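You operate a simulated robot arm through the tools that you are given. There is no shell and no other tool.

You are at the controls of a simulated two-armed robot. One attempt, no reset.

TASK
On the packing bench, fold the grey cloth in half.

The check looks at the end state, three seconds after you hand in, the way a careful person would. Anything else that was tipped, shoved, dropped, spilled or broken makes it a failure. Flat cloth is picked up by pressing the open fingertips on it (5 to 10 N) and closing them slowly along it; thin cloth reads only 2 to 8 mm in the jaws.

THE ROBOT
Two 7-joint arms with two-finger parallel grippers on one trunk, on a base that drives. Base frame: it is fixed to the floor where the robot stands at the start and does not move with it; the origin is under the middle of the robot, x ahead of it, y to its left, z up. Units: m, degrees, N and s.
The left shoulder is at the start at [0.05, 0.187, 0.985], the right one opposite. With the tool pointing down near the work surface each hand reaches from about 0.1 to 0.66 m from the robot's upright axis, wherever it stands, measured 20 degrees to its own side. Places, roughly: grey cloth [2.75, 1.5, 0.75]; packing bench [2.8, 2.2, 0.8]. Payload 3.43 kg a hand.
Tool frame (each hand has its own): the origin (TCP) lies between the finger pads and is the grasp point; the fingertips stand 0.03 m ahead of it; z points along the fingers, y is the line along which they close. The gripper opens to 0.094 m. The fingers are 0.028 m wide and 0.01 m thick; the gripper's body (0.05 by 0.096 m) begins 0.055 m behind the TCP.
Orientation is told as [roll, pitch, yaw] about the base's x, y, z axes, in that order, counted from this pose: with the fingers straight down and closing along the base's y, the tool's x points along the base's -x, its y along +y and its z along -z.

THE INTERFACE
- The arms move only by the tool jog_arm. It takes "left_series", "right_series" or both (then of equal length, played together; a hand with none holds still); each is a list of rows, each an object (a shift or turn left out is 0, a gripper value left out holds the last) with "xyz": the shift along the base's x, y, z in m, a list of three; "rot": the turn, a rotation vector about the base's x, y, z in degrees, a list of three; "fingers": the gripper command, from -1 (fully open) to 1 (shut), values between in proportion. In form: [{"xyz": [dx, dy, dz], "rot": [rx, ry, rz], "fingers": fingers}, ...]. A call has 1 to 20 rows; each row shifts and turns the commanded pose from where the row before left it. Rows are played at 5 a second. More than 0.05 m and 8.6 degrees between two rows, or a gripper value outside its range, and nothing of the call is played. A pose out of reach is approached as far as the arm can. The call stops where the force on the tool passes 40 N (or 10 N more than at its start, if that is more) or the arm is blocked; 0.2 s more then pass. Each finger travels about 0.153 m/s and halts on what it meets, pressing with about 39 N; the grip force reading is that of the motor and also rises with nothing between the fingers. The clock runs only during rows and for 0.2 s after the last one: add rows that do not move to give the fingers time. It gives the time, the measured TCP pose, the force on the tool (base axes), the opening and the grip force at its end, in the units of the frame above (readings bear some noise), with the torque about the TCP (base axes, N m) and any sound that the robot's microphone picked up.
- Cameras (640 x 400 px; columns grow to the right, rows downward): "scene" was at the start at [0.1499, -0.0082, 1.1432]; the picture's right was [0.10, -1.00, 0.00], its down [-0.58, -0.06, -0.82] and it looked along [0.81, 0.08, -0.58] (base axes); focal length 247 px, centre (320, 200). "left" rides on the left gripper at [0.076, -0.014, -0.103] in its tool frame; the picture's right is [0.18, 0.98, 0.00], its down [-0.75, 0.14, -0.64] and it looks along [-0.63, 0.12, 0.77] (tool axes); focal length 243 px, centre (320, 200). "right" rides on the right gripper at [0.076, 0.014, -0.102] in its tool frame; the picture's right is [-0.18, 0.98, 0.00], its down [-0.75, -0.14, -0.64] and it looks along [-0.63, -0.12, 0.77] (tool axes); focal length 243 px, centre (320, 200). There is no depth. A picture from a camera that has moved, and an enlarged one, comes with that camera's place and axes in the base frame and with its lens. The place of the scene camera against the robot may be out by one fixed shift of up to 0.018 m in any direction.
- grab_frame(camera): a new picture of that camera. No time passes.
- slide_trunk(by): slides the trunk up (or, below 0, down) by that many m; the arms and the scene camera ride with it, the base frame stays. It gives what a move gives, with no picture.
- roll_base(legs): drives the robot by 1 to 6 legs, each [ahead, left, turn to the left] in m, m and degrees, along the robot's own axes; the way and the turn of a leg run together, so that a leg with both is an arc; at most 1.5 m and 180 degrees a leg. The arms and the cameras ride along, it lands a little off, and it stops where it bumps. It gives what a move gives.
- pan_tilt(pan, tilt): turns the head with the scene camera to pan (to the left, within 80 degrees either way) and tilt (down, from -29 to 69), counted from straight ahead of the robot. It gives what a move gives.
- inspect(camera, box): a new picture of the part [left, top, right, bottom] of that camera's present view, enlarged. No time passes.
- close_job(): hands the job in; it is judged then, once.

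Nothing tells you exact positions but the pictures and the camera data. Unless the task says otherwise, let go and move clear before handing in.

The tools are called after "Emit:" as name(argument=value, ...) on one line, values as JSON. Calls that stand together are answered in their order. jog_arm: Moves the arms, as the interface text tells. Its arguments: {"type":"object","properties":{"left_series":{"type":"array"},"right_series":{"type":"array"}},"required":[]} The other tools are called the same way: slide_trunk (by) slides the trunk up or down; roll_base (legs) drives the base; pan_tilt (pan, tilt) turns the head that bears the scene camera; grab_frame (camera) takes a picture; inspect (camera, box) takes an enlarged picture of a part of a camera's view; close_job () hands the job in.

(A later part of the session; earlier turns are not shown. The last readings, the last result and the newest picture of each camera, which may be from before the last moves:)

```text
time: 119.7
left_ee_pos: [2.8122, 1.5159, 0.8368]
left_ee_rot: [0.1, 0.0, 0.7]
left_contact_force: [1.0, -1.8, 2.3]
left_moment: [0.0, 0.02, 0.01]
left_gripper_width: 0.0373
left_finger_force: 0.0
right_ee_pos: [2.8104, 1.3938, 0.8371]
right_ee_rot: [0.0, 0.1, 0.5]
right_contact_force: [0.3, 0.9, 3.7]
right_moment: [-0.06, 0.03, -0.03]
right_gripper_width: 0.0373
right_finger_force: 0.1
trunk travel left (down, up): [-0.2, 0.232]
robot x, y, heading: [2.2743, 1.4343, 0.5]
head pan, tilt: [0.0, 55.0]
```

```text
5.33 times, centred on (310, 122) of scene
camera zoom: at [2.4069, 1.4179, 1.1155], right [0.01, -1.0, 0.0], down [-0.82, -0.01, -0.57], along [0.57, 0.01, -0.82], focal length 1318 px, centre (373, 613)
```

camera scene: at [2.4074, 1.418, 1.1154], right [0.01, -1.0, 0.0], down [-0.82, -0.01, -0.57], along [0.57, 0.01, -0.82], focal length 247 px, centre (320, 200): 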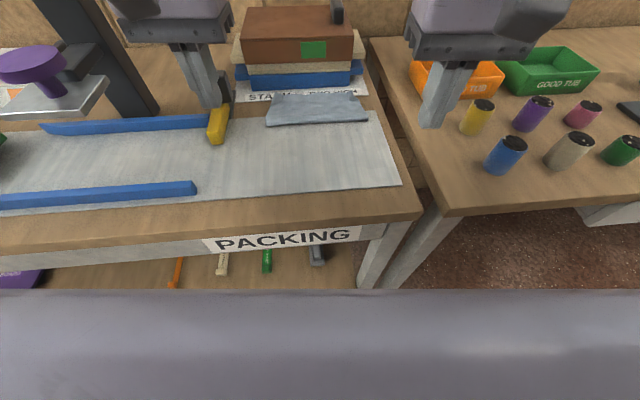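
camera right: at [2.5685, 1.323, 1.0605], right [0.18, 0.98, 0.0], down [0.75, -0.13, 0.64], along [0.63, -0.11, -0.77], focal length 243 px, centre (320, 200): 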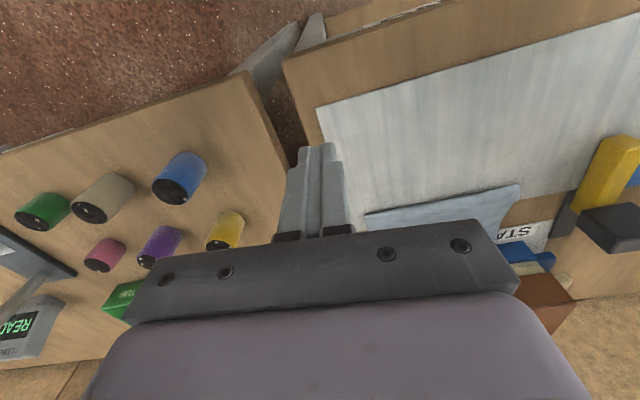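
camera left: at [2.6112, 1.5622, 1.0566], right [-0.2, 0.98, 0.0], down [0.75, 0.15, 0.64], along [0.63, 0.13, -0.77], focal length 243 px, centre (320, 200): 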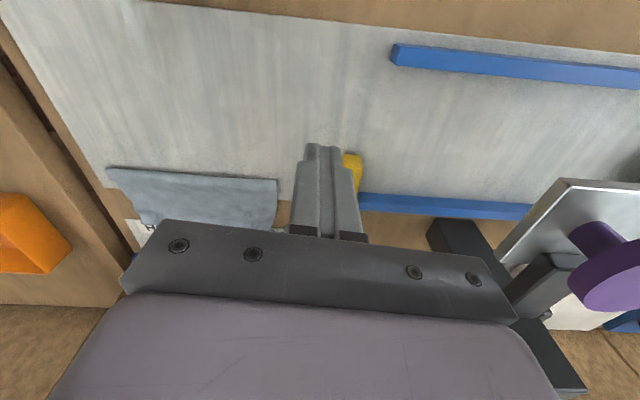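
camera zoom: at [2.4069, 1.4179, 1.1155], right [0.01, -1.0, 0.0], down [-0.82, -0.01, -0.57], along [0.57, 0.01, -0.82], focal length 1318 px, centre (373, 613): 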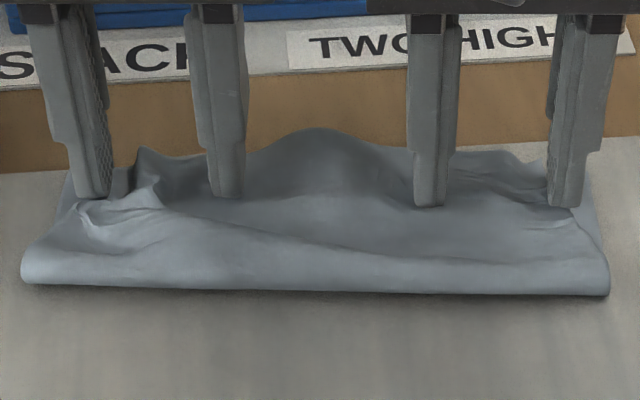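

The right gather has opened nicely; the middle bulges a bit between the inner fingers. I'll lift off and see how it settles.

Emit:
jog_arm(left_series=[{"xyz": [0, 0, 0.006]}, {"xyz": [0, 0, 0.02]}, {"xyz": [0, 0, 0.045]}, {"xyz": [-0.03, 0, 0.04]}, {"xyz": [-0.035, 0, 0.02]}, {}, {}], right_series=[{"xyz": [0, 0, 0.006]}, {"xyz": [0, 0, 0.02]}, {"xyz": [0, 0, 0.045]}, {"xyz": [-0.03, 0, 0.04]}, {"xyz": [-0.035, 0, 0.02]}, {}, {}])

Emit:
inspect(camera="left", box=[60, 40, 444, 280])

Emit:
inspect(camera="right", box=[200, 20, 584, 260])

Emit:
inspect(camera="scene", box=[250, 85, 370, 160])

```text
time: 121.3
left_ee_pos: [2.7475, 1.5171, 0.969]
left_ee_rot: [0.0, -0.1, 0.7]
left_contact_force: [0.1, 0.0, 1.2]
left_moment: [0.02, 0.01, -0.01]
left_gripper_width: 0.0383
left_finger_force: 0.1
right_ee_pos: [2.7459, 1.3961, 0.9668]
right_ee_rot: [0.0, -0.1, 0.5]
right_contact_force: [0.5, -0.5, -0.5]
right_moment: [-0.02, -0.01, -0.01]
right_gripper_width: 0.0382
right_finger_force: 0.1
trunk travel left (down, up): [-0.2, 0.232]
robot x, y, heading: [2.2756, 1.4346, 0.7]
head pan, tilt: [0.0, 55.0]
```

```text
1.67 times, centred on (252, 160) of left
camera zoom: at [2.6709, 1.502, 1.0724], right [-0.2, 0.98, 0.0], down [0.75, 0.15, 0.64], along [0.63, 0.13, -0.77], focal length 404 px, centre (433, 267)
```

zoom: 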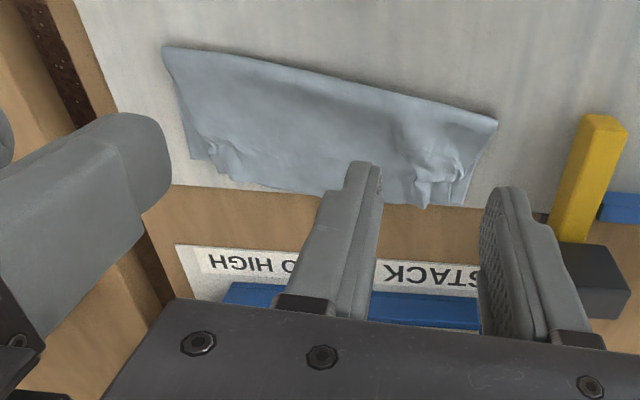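

```text
1.67 times, centred on (392, 140) of right
camera zoom: at [2.6718, 1.4075, 1.0699], right [0.18, 0.98, 0.0], down [0.75, -0.13, 0.64], along [0.63, -0.11, -0.77], focal length 404 px, centre (200, 300)
```

zoom: 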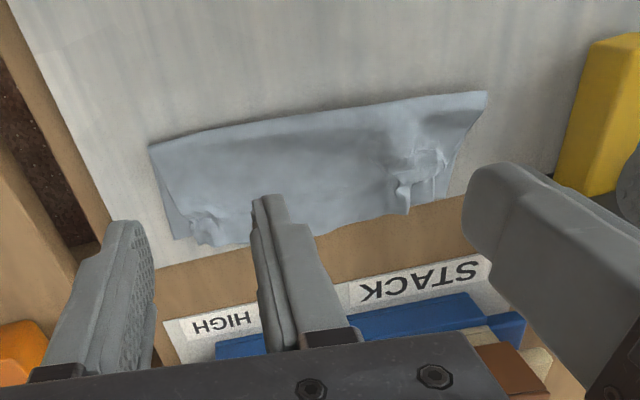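

```text
5.33 times, centred on (310, 122) of scene
camera zoom: at [2.4075, 1.418, 1.1154], right [0.01, -1.0, 0.0], down [-0.82, -0.01, -0.57], along [0.57, 0.01, -0.82], focal length 1318 px, centre (373, 613)
```

zoom: 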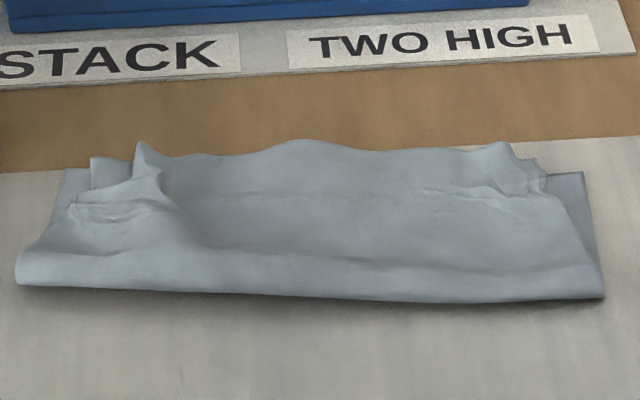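

The right side is nearly tidy; the left corner is still a bit crumpled. I'll enlarge both corners.

Emit:
inspect(camera="left", box=[260, 80, 388, 160])

Emit:
inspect(camera="right", box=[390, 60, 518, 140])

Emit:
inspect(camera="right", box=[270, 90, 398, 170])

```text
5.00 times, centred on (324, 120) of left
camera zoom: at [2.6709, 1.502, 1.0724], right [-0.2, 0.98, 0.0], down [0.75, 0.15, 0.64], along [0.63, 0.13, -0.77], focal length 1213 px, centre (300, 600)
```

zoom: 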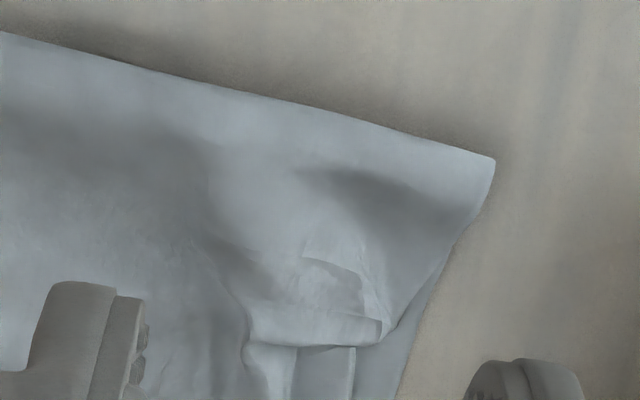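

```text
5.00 times, centred on (454, 100) of right
camera zoom: at [2.6718, 1.4075, 1.0699], right [0.18, 0.98, 0.0], down [0.75, -0.13, 0.64], along [0.63, -0.11, -0.77], focal length 1213 px, centre (-350, 700)
```

zoom: 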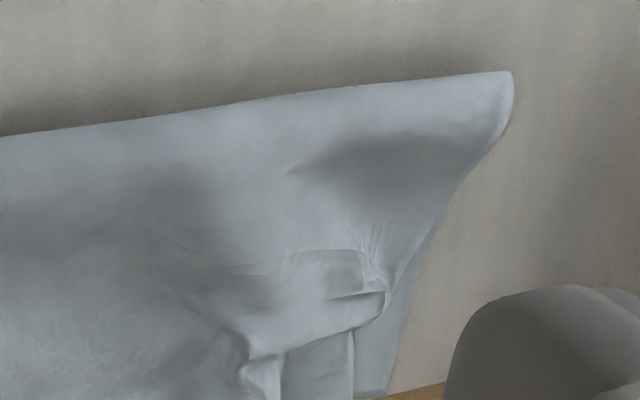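

```text
5.00 times, centred on (334, 130) of right
camera zoom: at [2.6718, 1.4075, 1.0699], right [0.18, 0.98, 0.0], down [0.75, -0.13, 0.64], along [0.63, -0.11, -0.77], focal length 1213 px, centre (250, 550)
```

zoom: 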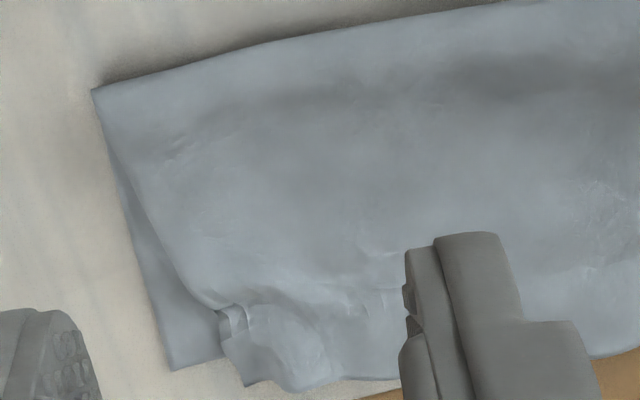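

At each far corner the top layer has a small pleat and sits about 1.3–1.5 cm in from the lower layer's side edge. I'll press closed fingertips lightly on both corner pieces and draw them outwards, left hand to the left and right hand to the right.

Emit:
jog_arm(left_series=[{"xyz": [0.035, 0.011, 0], "fingers": 0.6}, {"xyz": [0.0355, 0.01, -0.02], "fingers": 1.0}, {"xyz": [0, 0, -0.04]}, {"xyz": [0, 0, -0.04]}, {"xyz": [0, 0, -0.024]}, {}], right_series=[{"xyz": [0.037, -0.008, 0], "fingers": 0.6}, {"xyz": [0.037, -0.007, -0.02], "fingers": 1.0}, {"xyz": [0, 0, -0.04]}, {"xyz": [0, 0, -0.04]}, {"xyz": [0, 0, -0.022]}, {}])

Emit:
jog_arm(left_series=[{"xyz": [0, 0, -0.003]}, {"xyz": [0, 0, -0.002]}, {}], right_series=[{"xyz": [0, 0, -0.003]}, {"xyz": [0, 0, -0.002]}, {}])

```text
time: 122.7
left_ee_pos: [2.8173, 1.5378, 0.8447]
left_ee_rot: [0.0, -0.1, 0.6]
left_contact_force: [-0.4, 0.2, -0.4]
left_moment: [0.0, 0.02, 0.0]
left_gripper_width: 0.0
left_finger_force: 33.2
right_ee_pos: [2.8196, 1.3782, 0.8456]
right_ee_rot: [0.0, 0.0, 0.5]
right_contact_force: [-0.2, 0.8, -0.9]
right_moment: [0.03, 0.03, 0.01]
right_gripper_width: 0.0001
right_finger_force: 33.4
trunk travel left (down, up): [-0.2, 0.232]
robot x, y, heading: [2.275, 1.436, 0.5]
head pan, tilt: [0.0, 55.0]
```

```text
time: 123.5
left_ee_pos: [2.8176, 1.5385, 0.838]
left_ee_rot: [0.0, -0.1, 0.7]
left_contact_force: [0.4, -0.2, 1.1]
left_moment: [0.0, 0.02, 0.04]
left_gripper_width: 0.0001
left_finger_force: 32.8
right_ee_pos: [2.8197, 1.3787, 0.8401]
right_ee_rot: [0.0, -0.1, 0.5]
right_contact_force: [0.3, 0.0, 0.8]
right_moment: [0.02, -0.01, 0.02]
right_gripper_width: 0.0
right_finger_force: 32.7
trunk travel left (down, up): [-0.2, 0.232]
robot x, y, heading: [2.27, 1.4339, 0.7]
head pan, tilt: [0.0, 55.0]
```

Emit:
jog_arm(left_series=[{"xyz": [0, 0, -0.001]}, {"xyz": [0, 0, -0.0005]}, {}], right_series=[{"xyz": [0, 0, -0.0015]}, {"xyz": [0, 0, -0.001]}, {}])

Emit:
inspect(camera="left", box=[220, 70, 440, 208])

Emit:
inspect(camera="right", box=[200, 70, 420, 208])

```text
time: 124.3
left_ee_pos: [2.8181, 1.537, 0.8395]
left_ee_rot: [0.0, -0.1, 0.7]
left_contact_force: [1.2, 0.1, 1.7]
left_moment: [-0.02, 0.01, 0.03]
left_gripper_width: 0.0002
left_finger_force: 33.4
right_ee_pos: [2.8199, 1.3789, 0.8384]
right_ee_rot: [0.0, 0.0, 0.5]
right_contact_force: [0.3, 0.2, -0.1]
right_moment: [-0.02, -0.03, 0.01]
right_gripper_width: 0.0
right_finger_force: 32.9
trunk travel left (down, up): [-0.2, 0.232]
robot x, y, heading: [2.272, 1.4343, 0.6]
head pan, tilt: [0.0, 55.0]
```

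```text
2.90 times, centred on (330, 139) of left
camera zoom: at [2.7411, 1.5225, 0.9422], right [-0.2, 0.98, 0.0], down [0.75, 0.15, 0.64], along [0.63, 0.13, -0.77], focal length 703 px, centre (291, 377)
```

zoom: 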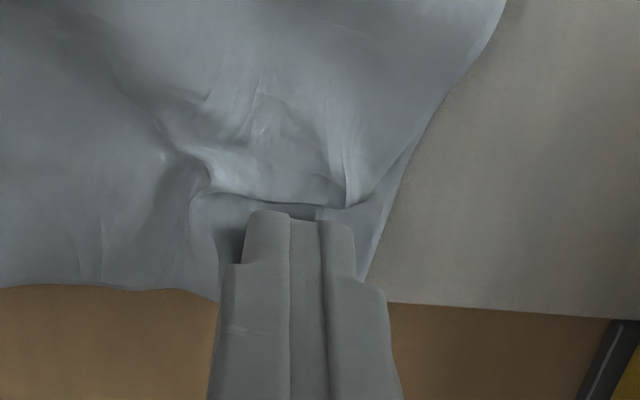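

```text
2.90 times, centred on (310, 139) of right
camera zoom: at [2.7444, 1.392, 0.94], right [0.17, 0.98, 0.0], down [0.75, -0.13, 0.64], along [0.63, -0.11, -0.77], focal length 703 px, centre (349, 377)
```

zoom: 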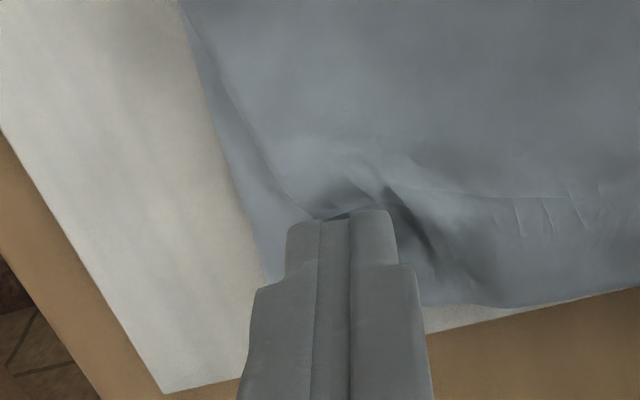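

Each fingertip now sits on a corner piece. I'll press slightly more and draw the corners outwards 15 mm.

Emit:
jog_arm(left_series=[{"xyz": [0, 0, -0.0015]}, {}, {"xyz": [0, 0.003, 0]}, {"xyz": [0, 0.003, 0]}, {"xyz": [0, 0.003, 0]}, {"xyz": [0, 0.003, 0]}, {"xyz": [0, 0.003, 0]}, {}], right_series=[{"xyz": [0, 0, -0.0022]}, {}, {"xyz": [0, -0.003, 0]}, {"xyz": [0, -0.003, 0]}, {"xyz": [0, -0.003, 0]}, {"xyz": [0, -0.003, 0]}, {"xyz": [0, -0.003, 0]}, {}])

Emit:
inspect(camera="left", box=[220, 70, 440, 208])

Emit:
inspect(camera="right", box=[200, 70, 420, 208])

Emit:
inspect(camera="scene", box=[250, 85, 370, 160])

```text
time: 126.1
left_ee_pos: [2.8179, 1.5522, 0.8369]
left_ee_rot: [-0.1, -0.1, 0.7]
left_contact_force: [-0.1, -6.3, 8.3]
left_moment: [-0.24, 0.12, 0.07]
left_gripper_width: 0.0
left_finger_force: 32.9
right_ee_pos: [2.8184, 1.3638, 0.8352]
right_ee_rot: [0.1, -0.1, 0.6]
right_contact_force: [-0.1, 4.0, 5.5]
right_moment: [0.13, 0.0, -0.04]
right_gripper_width: 0.0002
right_finger_force: 32.6
trunk travel left (down, up): [-0.2, 0.232]
robot x, y, heading: [2.2723, 1.4321, 0.7]
head pan, tilt: [0.0, 55.0]
```

```text
2.90 times, centred on (330, 139) of left
camera zoom: at [2.7406, 1.5373, 0.9413], right [-0.2, 0.98, 0.0], down [0.75, 0.15, 0.64], along [0.63, 0.13, -0.76], focal length 703 px, centre (291, 377)
```

zoom: 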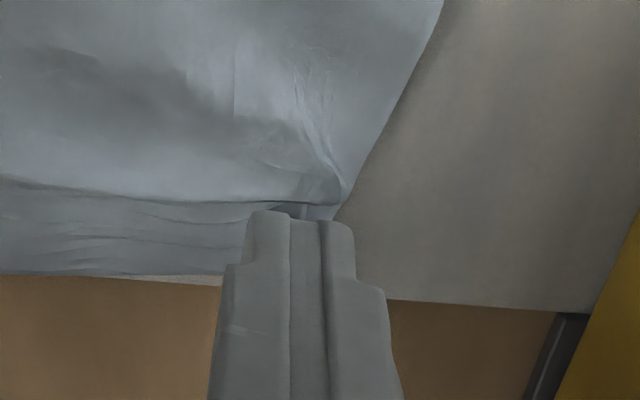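

```text
2.90 times, centred on (310, 139) of right
camera zoom: at [2.7436, 1.3764, 0.9384], right [0.17, 0.98, 0.0], down [0.75, -0.13, 0.64], along [0.63, -0.11, -0.77], focal length 703 px, centre (349, 377)
```

zoom: 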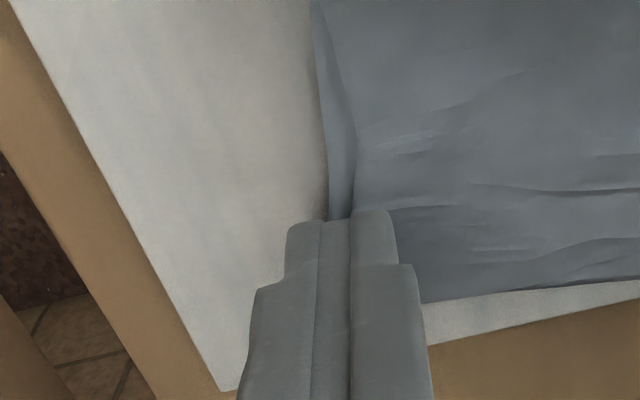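

```text
5.33 times, centred on (310, 122) of scene
camera zoom: at [2.4064, 1.4178, 1.1156], right [0.01, -1.0, 0.0], down [-0.82, -0.01, -0.57], along [0.57, 0.01, -0.82], focal length 1318 px, centre (373, 613)
```

zoom: 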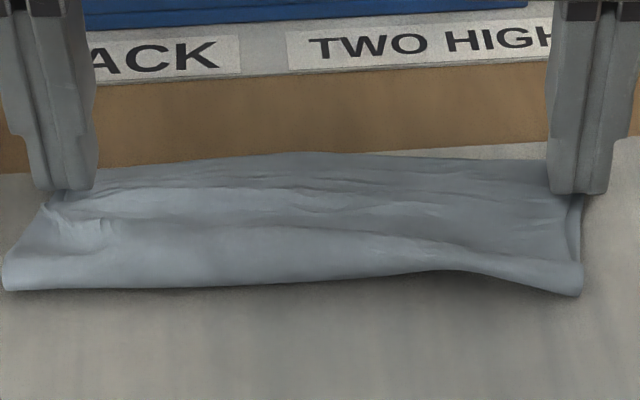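

The far edge is now stretched straight between the two corners and the pleats have pulled out. I'll ease the tension slightly, lift off straight up and look.

Emit:
jog_arm(left_series=[{"xyz": [0, -0.002, 0]}, {"xyz": [0, 0, 0.004]}, {"xyz": [0, 0, 0.02]}, {"xyz": [0, 0, 0.045]}, {"xyz": [-0.03, -0.01, 0.04]}, {"xyz": [-0.035, -0.01, 0.02]}, {}, {}], right_series=[{"xyz": [0, 0.002, 0]}, {"xyz": [0, 0, 0.004]}, {"xyz": [0, 0, 0.02]}, {"xyz": [0, 0, 0.045]}, {"xyz": [-0.03, 0.01, 0.04]}, {"xyz": [-0.035, 0.01, 0.02]}, {}, {}])

Emit:
inspect(camera="left", box=[60, 40, 444, 280])

Emit:
inspect(camera="right", box=[200, 20, 584, 260])

Emit:
inspect(camera="scene", box=[250, 85, 370, 160])

```text
refused: row 5 steps farther than a row can; nothing moved
```

```text
1.67 times, centred on (252, 160) of left
camera zoom: at [2.7406, 1.5373, 0.9413], right [-0.2, 0.98, 0.0], down [0.75, 0.15, 0.64], along [0.63, 0.13, -0.76], focal length 404 px, centre (433, 267)
```

zoom: 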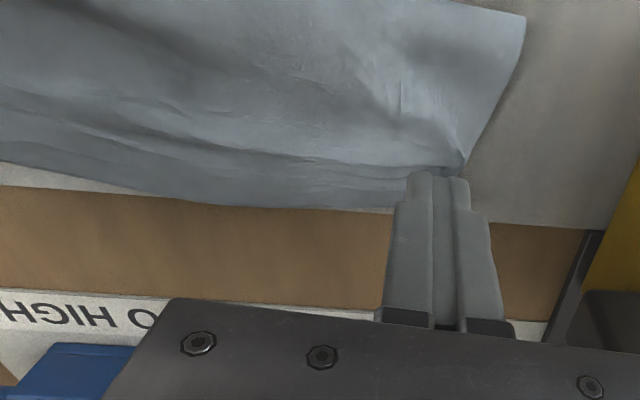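

```text
1.67 times, centred on (392, 140) of right
camera zoom: at [2.7436, 1.3764, 0.9384], right [0.17, 0.98, 0.0], down [0.75, -0.13, 0.64], along [0.63, -0.11, -0.77], focal length 404 px, centre (200, 300)
```

zoom: 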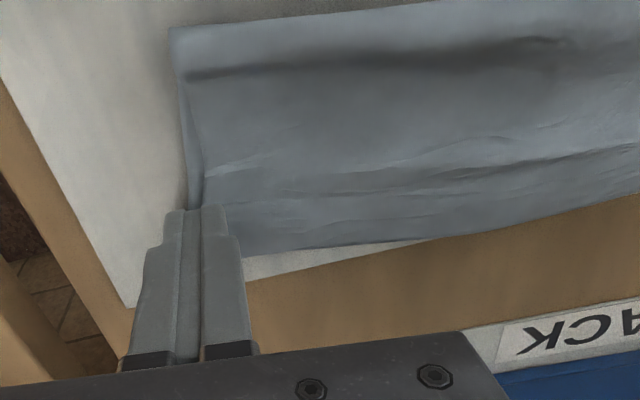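

```text
5.33 times, centred on (310, 122) of scene
camera zoom: at [2.4064, 1.4178, 1.1156], right [0.01, -1.0, 0.0], down [-0.82, -0.01, -0.57], along [0.57, 0.01, -0.82], focal length 1318 px, centre (373, 613)
```

zoom: 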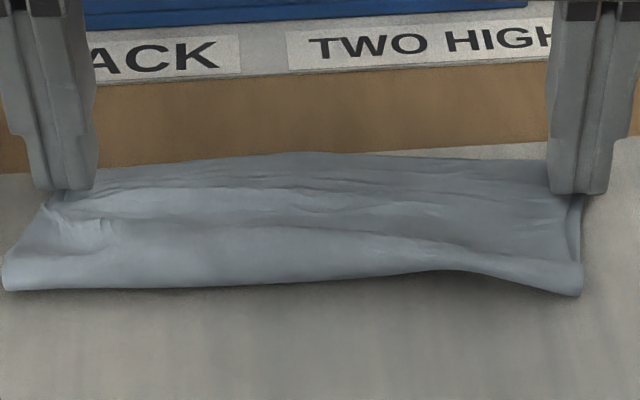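

One row was a hair too long, so nothing moved. I'll repeat the lift-off with smaller steps.

Emit:
jog_arm(left_series=[{"xyz": [0, -0.003, 0]}, {"xyz": [0, 0, 0.004]}, {"xyz": [0, 0, 0.02]}, {"xyz": [0, 0, 0.045]}, {"xyz": [-0.03, -0.01, 0.035]}, {"xyz": [-0.035, -0.01, 0.02]}, {}, {}], right_series=[{"xyz": [0, 0.003, 0]}, {"xyz": [0, 0, 0.004]}, {"xyz": [0, 0, 0.02]}, {"xyz": [0, 0, 0.045]}, {"xyz": [-0.03, 0.01, 0.035]}, {"xyz": [-0.035, 0.01, 0.02]}, {}, {}])

Emit:
inspect(camera="left", box=[60, 40, 444, 280])

Emit:
inspect(camera="right", box=[200, 20, 584, 260])

Emit:
inspect(camera="scene", box=[250, 85, 370, 160])

```text
time: 127.9
left_ee_pos: [2.7524, 1.5303, 0.9615]
left_ee_rot: [0.0, -0.1, 0.7]
left_contact_force: [-0.3, -0.7, 0.1]
left_moment: [0.0, 0.01, -0.03]
left_gripper_width: 0.0
left_finger_force: 33.3
right_ee_pos: [2.756, 1.3858, 0.9584]
right_ee_rot: [0.1, 0.0, 0.5]
right_contact_force: [0.9, -0.1, 0.0]
right_moment: [0.01, 0.04, 0.01]
right_gripper_width: 0.0003
right_finger_force: 33.2
trunk travel left (down, up): [-0.2, 0.232]
robot x, y, heading: [2.2757, 1.4328, 0.7]
head pan, tilt: [0.0, 55.0]
```

```text
1.67 times, centred on (252, 160) of left
camera zoom: at [2.676, 1.5145, 1.0653], right [-0.2, 0.98, 0.0], down [0.75, 0.15, 0.64], along [0.63, 0.13, -0.77], focal length 404 px, centre (433, 267)
```

zoom: 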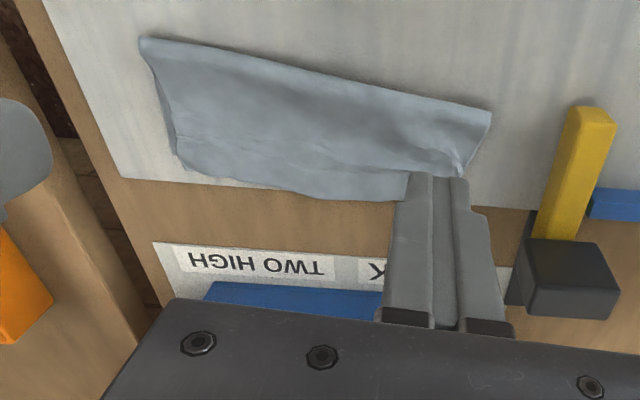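

```text
1.67 times, centred on (392, 140) of right
camera zoom: at [2.6804, 1.3995, 1.061], right [0.17, 0.98, 0.0], down [0.75, -0.13, 0.64], along [0.63, -0.11, -0.77], focal length 404 px, centre (200, 300)
```

zoom: 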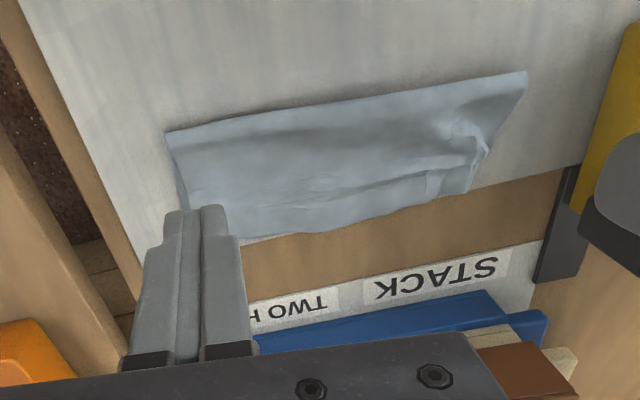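

```text
5.33 times, centred on (310, 122) of scene
camera zoom: at [2.4075, 1.418, 1.1154], right [0.01, -1.0, 0.0], down [-0.82, -0.01, -0.57], along [0.57, 0.01, -0.82], focal length 1318 px, centre (373, 613)
```

zoom: 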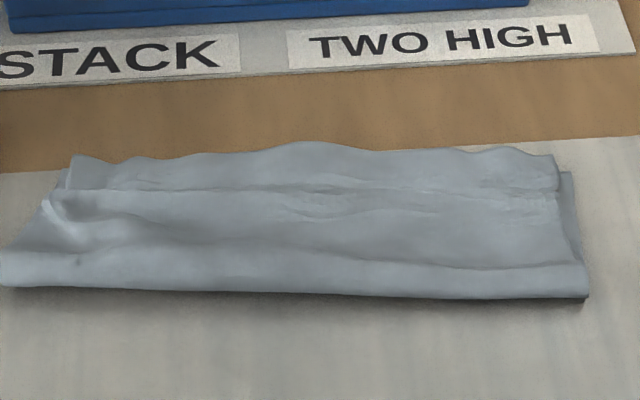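

Much better: it is now a neat folded rectangle. I'll look closely at both far corners.

Emit:
inspect(camera="right", box=[420, 50, 540, 125])

Emit:
inspect(camera="left", box=[130, 50, 250, 175])

Emit:
inspect(camera="scene", box=[245, 105, 309, 145])

Emit:
inspect(camera="scene", box=[305, 105, 369, 145])

```text
5.33 times, centred on (480, 88) of right
camera zoom: at [2.6804, 1.3995, 1.061], right [0.17, 0.98, 0.0], down [0.75, -0.13, 0.64], along [0.63, -0.11, -0.77], focal length 1294 px, centre (-533, 800)
```

zoom: 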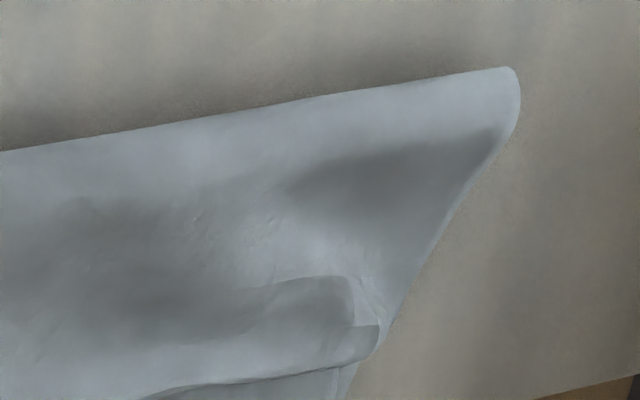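

```text
3.20 times, centred on (190, 112) of left
camera zoom: at [2.676, 1.5145, 1.0653], right [-0.2, 0.98, 0.0], down [0.75, 0.15, 0.64], along [0.63, 0.13, -0.77], focal length 776 px, centre (736, 480)
```

zoom: 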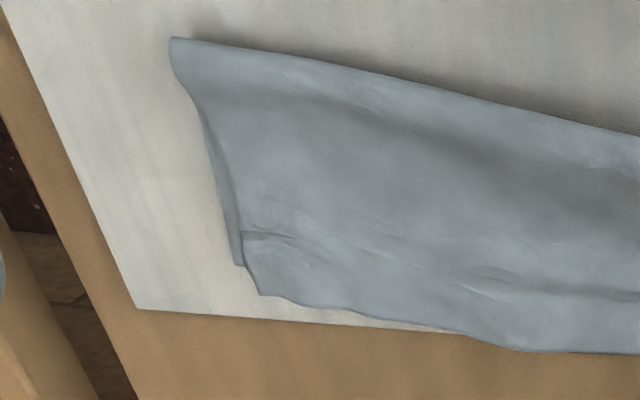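

```text
10.00 times, centred on (277, 125) of scene
camera zoom: at [2.4075, 1.418, 1.1154], right [0.01, -1.0, 0.0], down [-0.82, -0.01, -0.57], along [0.57, 0.01, -0.82], focal length 2471 px, centre (750, 950)
```

zoom: 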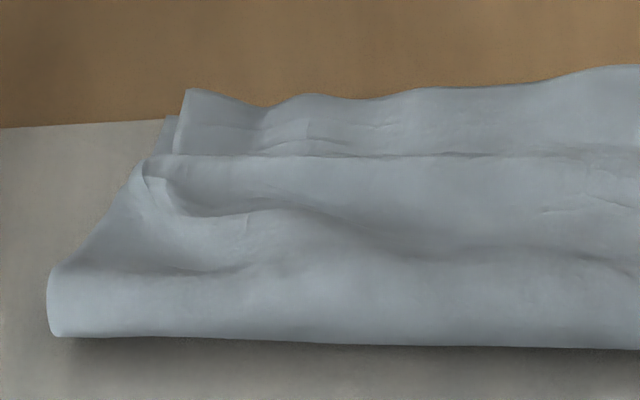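

```text
10.00 times, centred on (337, 125) of scene
camera zoom: at [2.4075, 1.418, 1.1154], right [0.01, -1.0, 0.0], down [-0.82, -0.01, -0.57], along [0.57, 0.01, -0.82], focal length 2471 px, centre (150, 950)
```

zoom: 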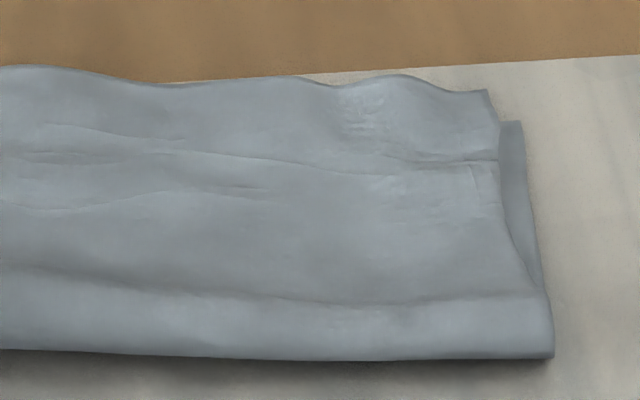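

Both far corners now line up within about 7 mm; only a small tuck along the left part of the top layer remains. I'll turn the left hand 90° so its fingers open front to back, and spread that tuck gently; the right hand goes out of the way first.

Emit:
jog_arm(right_series=[{"xyz": [-0.04, -0.02, 0.01]}, {"xyz": [-0.04, -0.02, 0.01]}, {"xyz": [-0.02, -0.03, 0]}, {}], left_series=[{"xyz": [0, 0, 0.03]}, {"xyz": [0, 0, 0.01]}, {}, {}])

Emit:
jog_arm(left_series=[{"rot": [0, 0, 8.2]}, {"rot": [0, 0, 8.2]}, {"rot": [0, 0, 8.2]}, {"rot": [0, 0, 8.2]}, {"rot": [0, 0, 8.2]}, {"rot": [0, 0, 8.2]}, {"rot": [0, 0, 8.2]}, {"rot": [0, 0, 8.2]}, {"rot": [0, 0, 8.2]}, {"rot": [0, 0, 8.2]}, {"rot": [0, 0, 7.5]}, {}])

Emit:
grab_frame(camera="scene")

Emit:
grab_frame(camera="left")

```text
time: 128.9
left_ee_pos: [2.7535, 1.5295, 1.002]
left_ee_rot: [0.0, -0.1, 0.7]
left_contact_force: [0.6, -0.2, 0.8]
left_moment: [0.0, -0.01, -0.01]
left_gripper_width: 0.0
left_finger_force: 32.6
right_ee_pos: [2.6554, 1.3159, 0.9784]
right_ee_rot: [0.0, 0.0, 0.5]
right_contact_force: [0.5, 0.4, 0.0]
right_moment: [0.03, 0.0, 0.01]
right_gripper_width: 0.0
right_finger_force: 33.2
trunk travel left (down, up): [-0.2, 0.232]
robot x, y, heading: [2.2721, 1.4364, 0.9]
head pan, tilt: [0.0, 55.0]
```

```text
time: 131.5
left_ee_pos: [2.7525, 1.5295, 1.0005]
left_ee_rot: [0.1, -0.1, 90.3]
left_contact_force: [-0.2, 0.2, -0.7]
left_moment: [0.0, 0.01, 0.01]
left_gripper_width: 0.0
left_finger_force: 32.9
right_ee_pos: [2.6551, 1.3155, 0.9798]
right_ee_rot: [-0.1, 0.0, 0.5]
right_contact_force: [-0.1, -0.1, 0.2]
right_moment: [0.01, 0.01, -0.02]
right_gripper_width: 0.0
right_finger_force: 33.1
trunk travel left (down, up): [-0.2, 0.232]
robot x, y, heading: [2.2719, 1.431, 0.5]
head pan, tilt: [0.0, 55.0]
```

```text
taken
camera scene: at [2.4074, 1.418, 1.1154], right [0.01, -1.0, 0.0], down [-0.82, -0.01, -0.57], along [0.57, 0.01, -0.82], focal length 247 px, centre (320, 200)
```

scene: 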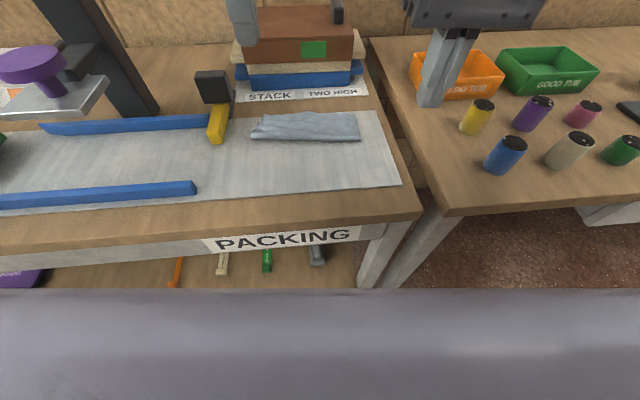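

```text
taken
camera left: at [2.7671, 1.4533, 1.1044], right [-0.98, -0.19, 0.0], down [-0.15, 0.75, 0.64], along [-0.12, 0.63, -0.77], focal length 243 px, centre (320, 200)
```

left: 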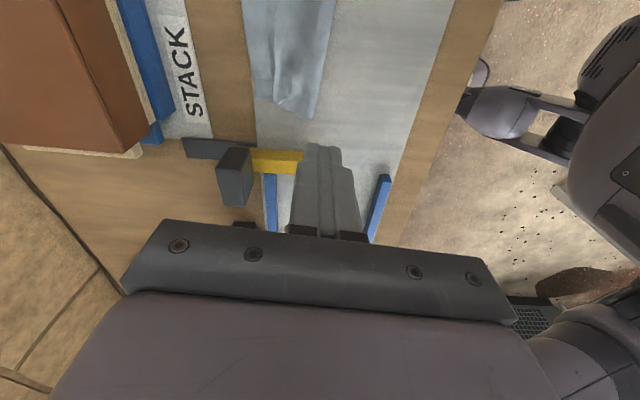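

The turn worked. I'll look at the left end of the cloth from this side view.

Emit:
inspect(camera="left", box=[220, 0, 380, 140])

Emit:
inspect(camera="scene", box=[240, 95, 368, 155])

```text
2.86 times, centred on (300, 70) of left
camera zoom: at [2.7671, 1.4533, 1.1044], right [-0.98, -0.19, 0.0], down [-0.15, 0.75, 0.64], along [-0.12, 0.63, -0.77], focal length 693 px, centre (377, 571)
```

zoom: 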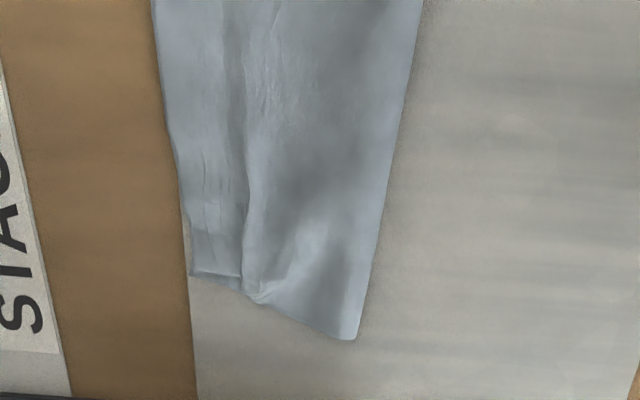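

```text
5.00 times, centred on (304, 125) of scene
camera zoom: at [2.4074, 1.418, 1.1154], right [0.01, -1.0, 0.0], down [-0.82, -0.01, -0.57], along [0.57, 0.01, -0.82], focal length 1236 px, centre (400, 575)
```

zoom: 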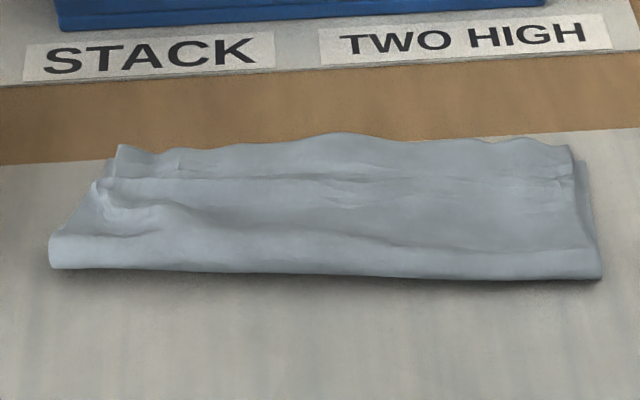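

From the side the tuck runs along x about 2.802, with the far edge at 2.828 and the fold at 2.756. I'll set the closed fingers on the tuck near the left end, press lightly and open them a little.

Emit:
jog_arm(left_series=[{"xyz": [0.03, 0.004, 0]}, {"xyz": [0.0195, 0.0035, -0.02]}, {"xyz": [0, 0, -0.045]}, {"xyz": [0, 0, -0.045]}, {"xyz": [0, 0, -0.035]}, {"xyz": [0, 0, -0.008]}, {}])

Emit:
inspect(camera="left", box=[200, 40, 440, 190])

```text
time: 133.1
left_ee_pos: [2.8027, 1.5375, 0.8472]
left_ee_rot: [0.0, -0.1, 90.2]
left_contact_force: [-0.3, 0.2, -0.1]
left_moment: [0.02, -0.02, 0.03]
left_gripper_width: 0.0
left_finger_force: 33.0
right_ee_pos: [2.6557, 1.3158, 0.979]
right_ee_rot: [0.0, 0.0, 0.4]
right_contact_force: [0.7, -0.2, -0.1]
right_moment: [-0.03, -0.01, 0.01]
right_gripper_width: 0.0
right_finger_force: 32.9
trunk travel left (down, up): [-0.2, 0.232]
robot x, y, heading: [2.2755, 1.4338, 0.8]
head pan, tilt: [0.0, 55.0]
```

```text
2.67 times, centred on (320, 115) of left
camera zoom: at [2.8163, 1.4609, 0.9509], right [-0.98, -0.19, 0.0], down [-0.14, 0.75, 0.64], along [-0.12, 0.63, -0.77], focal length 647 px, centre (320, 427)
```

zoom: 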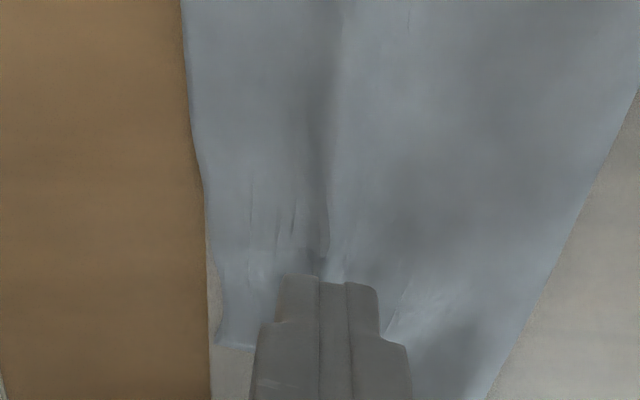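

The closed fingers sit right over the tuck line. I'll lower to light contact.

Emit:
jog_arm(left_series=[{"xyz": [0, 0, -0.004]}, {"xyz": [0, 0, -0.002]}, {"xyz": [0, 0, -0.001]}, {}])

```text
time: 134.1
left_ee_pos: [2.8039, 1.5366, 0.8392]
left_ee_rot: [0.0, -0.1, 90.1]
left_contact_force: [-0.5, 0.6, 0.8]
left_moment: [0.0, 0.01, -0.04]
left_gripper_width: 0.0002
left_finger_force: 33.2
right_ee_pos: [2.6561, 1.3165, 0.9779]
right_ee_rot: [0.0, -0.1, 0.5]
right_contact_force: [0.3, -1.0, 0.4]
right_moment: [0.0, 0.02, 0.03]
right_gripper_width: 0.0
right_finger_force: 32.8
trunk travel left (down, up): [-0.2, 0.232]
robot x, y, heading: [2.2721, 1.4356, 0.6]
head pan, tilt: [0.0, 55.0]
```

Emit:
jog_arm(left_series=[{"xyz": [0, 0, -0.001]}, {"xyz": [0, 0, -0.001]}, {}])

```text
time: 134.9
left_ee_pos: [2.802, 1.538, 0.838]
left_ee_rot: [0.0, -0.2, 90.2]
left_contact_force: [0.2, 0.6, 1.2]
left_moment: [0.0, -0.01, 0.0]
left_gripper_width: 0.0002
left_finger_force: 32.8
right_ee_pos: [2.6553, 1.3167, 0.9794]
right_ee_rot: [0.0, 0.0, 0.5]
right_contact_force: [0.0, -0.2, -0.6]
right_moment: [0.03, 0.0, 0.0]
right_gripper_width: 0.0001
right_finger_force: 33.1
trunk travel left (down, up): [-0.2, 0.232]
robot x, y, heading: [2.2725, 1.4332, 0.5]
head pan, tilt: [0.0, 55.0]
```

Light contact. I'll add about a millimetre of pressure and open to 2 cm slowly.

Emit:
jog_arm(left_series=[{"xyz": [0, 0, -0.0012]}, {}, {"fingers": 0.94}, {"fingers": 0.88}, {"fingers": 0.82}, {"fingers": 0.76}, {"fingers": 0.7}, {"fingers": 0.64}, {"fingers": 0.58}, {}])

Emit:
inspect(camera="left", box=[200, 40, 440, 190])

Emit:
inspect(camera="scene", box=[240, 95, 368, 155])

```text
time: 137.1
left_ee_pos: [2.8022, 1.5375, 0.8381]
left_ee_rot: [0.0, 0.0, 90.2]
left_contact_force: [0.5, 0.4, 1.2]
left_moment: [0.04, -0.04, -0.01]
left_gripper_width: 0.0194
left_finger_force: 0.2
right_ee_pos: [2.6555, 1.3169, 0.9797]
right_ee_rot: [0.0, 0.0, 0.4]
right_contact_force: [0.1, -0.2, 0.6]
right_moment: [-0.01, -0.02, 0.03]
right_gripper_width: 0.0
right_finger_force: 32.3
trunk travel left (down, up): [-0.2, 0.232]
robot x, y, heading: [2.2729, 1.4313, 0.6]
head pan, tilt: [0.0, 55.0]
```

```text
2.67 times, centred on (320, 115) of left
camera zoom: at [2.8163, 1.461, 0.9419], right [-0.98, -0.19, 0.0], down [-0.14, 0.75, 0.64], along [-0.12, 0.63, -0.77], focal length 647 px, centre (320, 427)
```

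zoom: 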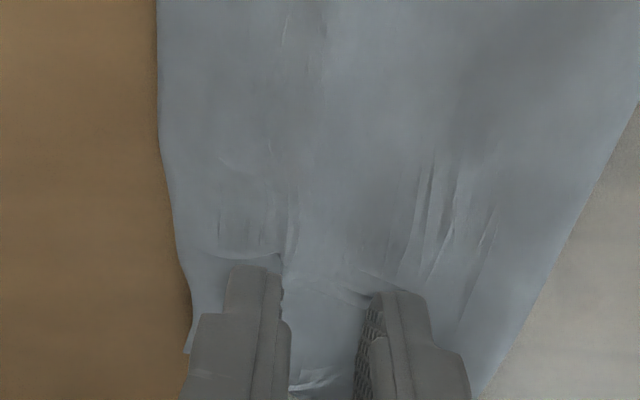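

```text
5.00 times, centred on (304, 125) of scene
camera zoom: at [2.4072, 1.418, 1.1154], right [0.01, -1.0, 0.0], down [-0.82, -0.01, -0.57], along [0.57, 0.01, -0.82], focal length 1236 px, centre (400, 575)
```

zoom: 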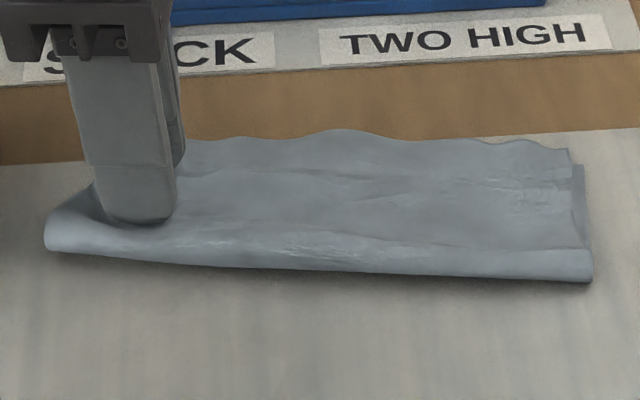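

The tuck has opened out. I'll lift straight up and look.

Emit:
jog_arm(left_series=[{"xyz": [0, 0, 0.006]}, {"xyz": [0, 0, 0.03]}, {"xyz": [0, 0, 0.045]}, {"xyz": [0, 0, 0.045]}, {"xyz": [-0.035, 0, 0.03]}, {"xyz": [-0.04, 0.02, 0]}, {}])

Emit:
inspect(camera="left", box=[200, 0, 392, 120])

Emit:
inspect(camera="scene", box=[240, 95, 368, 155])

```text
time: 138.7
left_ee_pos: [2.7272, 1.5576, 0.9939]
left_ee_rot: [0.0, -0.1, 90.3]
left_contact_force: [0.5, -0.2, 0.1]
left_moment: [0.02, 0.01, -0.02]
left_gripper_width: 0.0197
left_finger_force: 0.1
right_ee_pos: [2.6563, 1.3175, 0.9792]
right_ee_rot: [-0.1, 0.1, 0.4]
right_contact_force: [-1.1, 0.3, -0.7]
right_moment: [-0.04, -0.03, 0.02]
right_gripper_width: 0.0
right_finger_force: 33.0
trunk travel left (down, up): [-0.2, 0.232]
robot x, y, heading: [2.2767, 1.4318, 0.7]
head pan, tilt: [0.0, 55.0]
```

```text
3.33 times, centred on (296, 60) of left
camera zoom: at [2.7404, 1.4816, 1.098], right [-0.98, -0.19, 0.0], down [-0.14, 0.75, 0.64], along [-0.12, 0.63, -0.77], focal length 809 px, centre (400, 667)
```

zoom: 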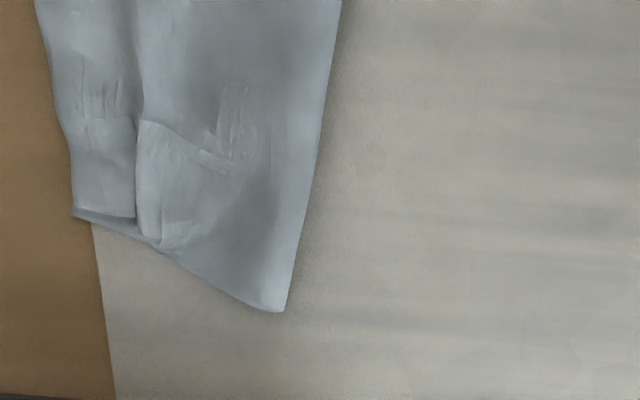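

```text
5.00 times, centred on (304, 125) of scene
camera zoom: at [2.4073, 1.4182, 1.1154], right [0.01, -1.0, 0.0], down [-0.82, -0.01, -0.57], along [0.57, 0.01, -0.82], focal length 1236 px, centre (400, 575)
```

zoom: 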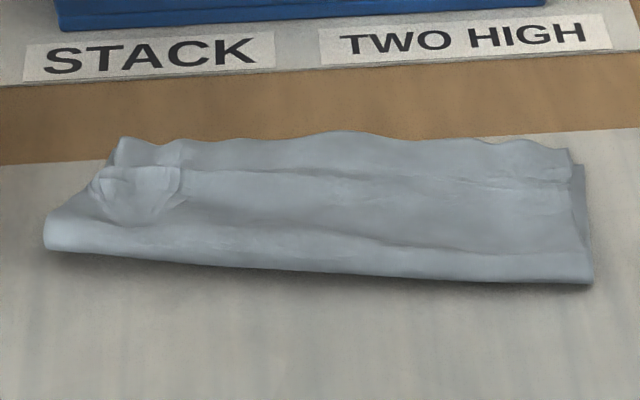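

The tuck partly returned because the slack has to go into the fold itself. I'll repeat with the far finger holding the far edge in place while the near finger draws the slack all the way to the fold.

Emit:
jog_arm(left_series=[{"xyz": [0.04, -0.01, 0], "fingers": 0.787}, {"xyz": [0.0438, -0.0125, -0.01]}, {"xyz": [0, 0, -0.045]}, {"xyz": [0, 0, -0.045]}, {"xyz": [0, 0, -0.04]}, {"xyz": [0, 0, -0.01]}, {}])

Emit:
inspect(camera="left", box=[200, 40, 440, 190])

```text
time: 140.3
left_ee_pos: [2.8132, 1.5338, 0.8425]
left_ee_rot: [0.0, -0.1, 90.2]
left_contact_force: [-0.3, 0.0, 0.1]
left_moment: [-0.03, 0.01, -0.02]
left_gripper_width: 0.0101
left_finger_force: 0.0
right_ee_pos: [2.6551, 1.3174, 0.9799]
right_ee_rot: [0.0, 0.0, 0.5]
right_contact_force: [1.0, 0.8, 0.0]
right_moment: [-0.01, -0.01, 0.01]
right_gripper_width: 0.0
right_finger_force: 32.6
trunk travel left (down, up): [-0.2, 0.232]
robot x, y, heading: [2.275, 1.4367, 0.4]
head pan, tilt: [0.0, 55.0]
```

```text
2.67 times, centred on (320, 115) of left
camera zoom: at [2.826, 1.4586, 0.9473], right [-0.98, -0.19, 0.0], down [-0.14, 0.75, 0.64], along [-0.12, 0.63, -0.77], focal length 647 px, centre (320, 427)
```

zoom: 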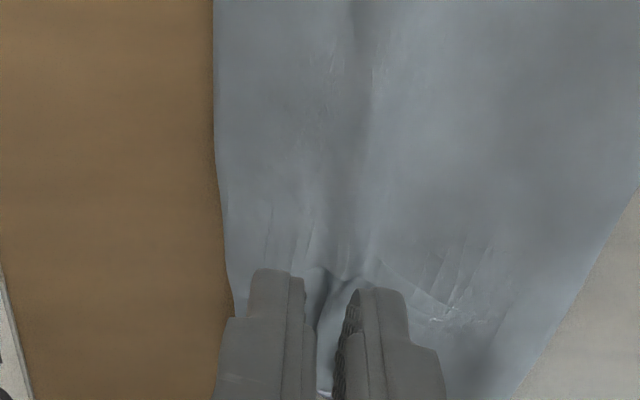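

The fingers straddle the tuck, the far one just inside the far edge. I'll press to about 5 N.

Emit:
jog_arm(left_series=[{"xyz": [0, 0, -0.003]}, {"xyz": [0, 0, -0.002]}, {"xyz": [0, 0, -0.001]}, {}])

```text
time: 141.3
left_ee_pos: [2.8112, 1.5352, 0.8375]
left_ee_rot: [-0.1, 0.0, 90.2]
left_contact_force: [0.4, 0.2, 4.4]
left_moment: [0.06, -0.04, 0.01]
left_gripper_width: 0.0097
left_finger_force: 0.1
right_ee_pos: [2.6543, 1.3168, 0.9795]
right_ee_rot: [0.0, -0.1, 0.5]
right_contact_force: [0.0, 0.9, -0.3]
right_moment: [-0.01, 0.01, 0.01]
right_gripper_width: 0.0
right_finger_force: 33.1
trunk travel left (down, up): [-0.2, 0.232]
robot x, y, heading: [2.2709, 1.4307, 0.5]
head pan, tilt: [0.0, 55.0]
```

Emit:
jog_arm(left_series=[{"xyz": [0, 0, -0.0007]}, {"fingers": 0.723, "xyz": [-0.0015, 0, 0]}, {"fingers": 0.66, "xyz": [-0.0015, 0, 0]}, {"fingers": 0.595, "xyz": [-0.0015, 0, -0.0002]}, {"fingers": 0.53, "xyz": [-0.0015, 0, 0]}, {"fingers": 0.468, "xyz": [-0.0015, 0, -0.0002]}, {"fingers": 0.404, "xyz": [-0.0015, 0, 0]}, {"fingers": 0.34, "xyz": [-0.0015, 0, -0.0002]}, {"fingers": 0.277, "xyz": [-0.0015, 0, 0]}, {"fingers": 0.213, "xyz": [-0.0015, 0, 0]}, {"fingers": 0.15, "xyz": [-0.0015, 0, 0]}, {}])

Emit:
inspect(camera="left", box=[200, 40, 440, 190])

Emit:
inspect(camera="scene", box=[240, 95, 368, 155])

```text
time: 143.9
left_ee_pos: [2.7955, 1.5345, 0.836]
left_ee_rot: [-0.1, -0.2, 90.2]
left_contact_force: [3.1, 0.0, 14.2]
left_moment: [0.22, 0.2, -0.04]
left_gripper_width: 0.0383
left_finger_force: 0.0
right_ee_pos: [2.6538, 1.3163, 0.9795]
right_ee_rot: [0.0, -0.1, 0.5]
right_contact_force: [-0.4, 0.0, -0.1]
right_moment: [0.02, 0.03, 0.05]
right_gripper_width: 0.0
right_finger_force: 33.0
trunk travel left (down, up): [-0.2, 0.232]
robot x, y, heading: [2.2748, 1.4342, 0.7]
head pan, tilt: [0.0, 55.0]
```

```text
2.67 times, centred on (320, 115) of left
camera zoom: at [2.8097, 1.4582, 0.941], right [-0.98, -0.19, 0.0], down [-0.15, 0.75, 0.64], along [-0.12, 0.63, -0.77], focal length 647 px, centre (320, 427)
```

zoom: 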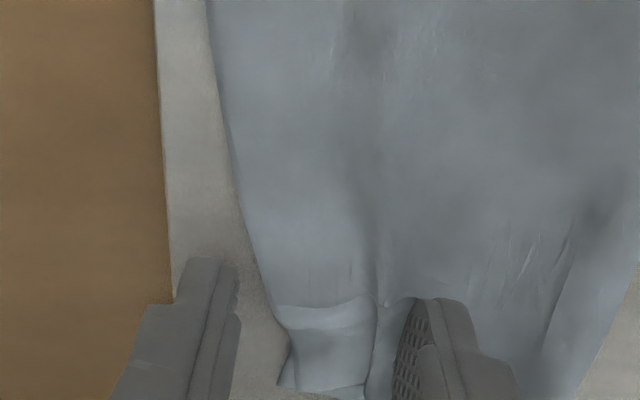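

```text
5.00 times, centred on (304, 125) of scene
camera zoom: at [2.4065, 1.4178, 1.1156], right [0.01, -1.0, 0.0], down [-0.82, -0.01, -0.57], along [0.57, 0.01, -0.82], focal length 1236 px, centre (400, 575)
```

zoom: 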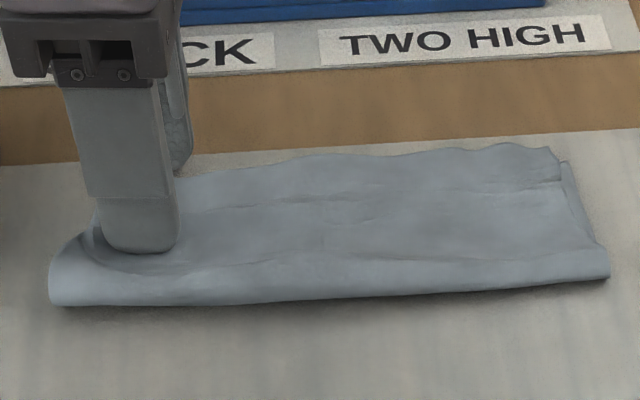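

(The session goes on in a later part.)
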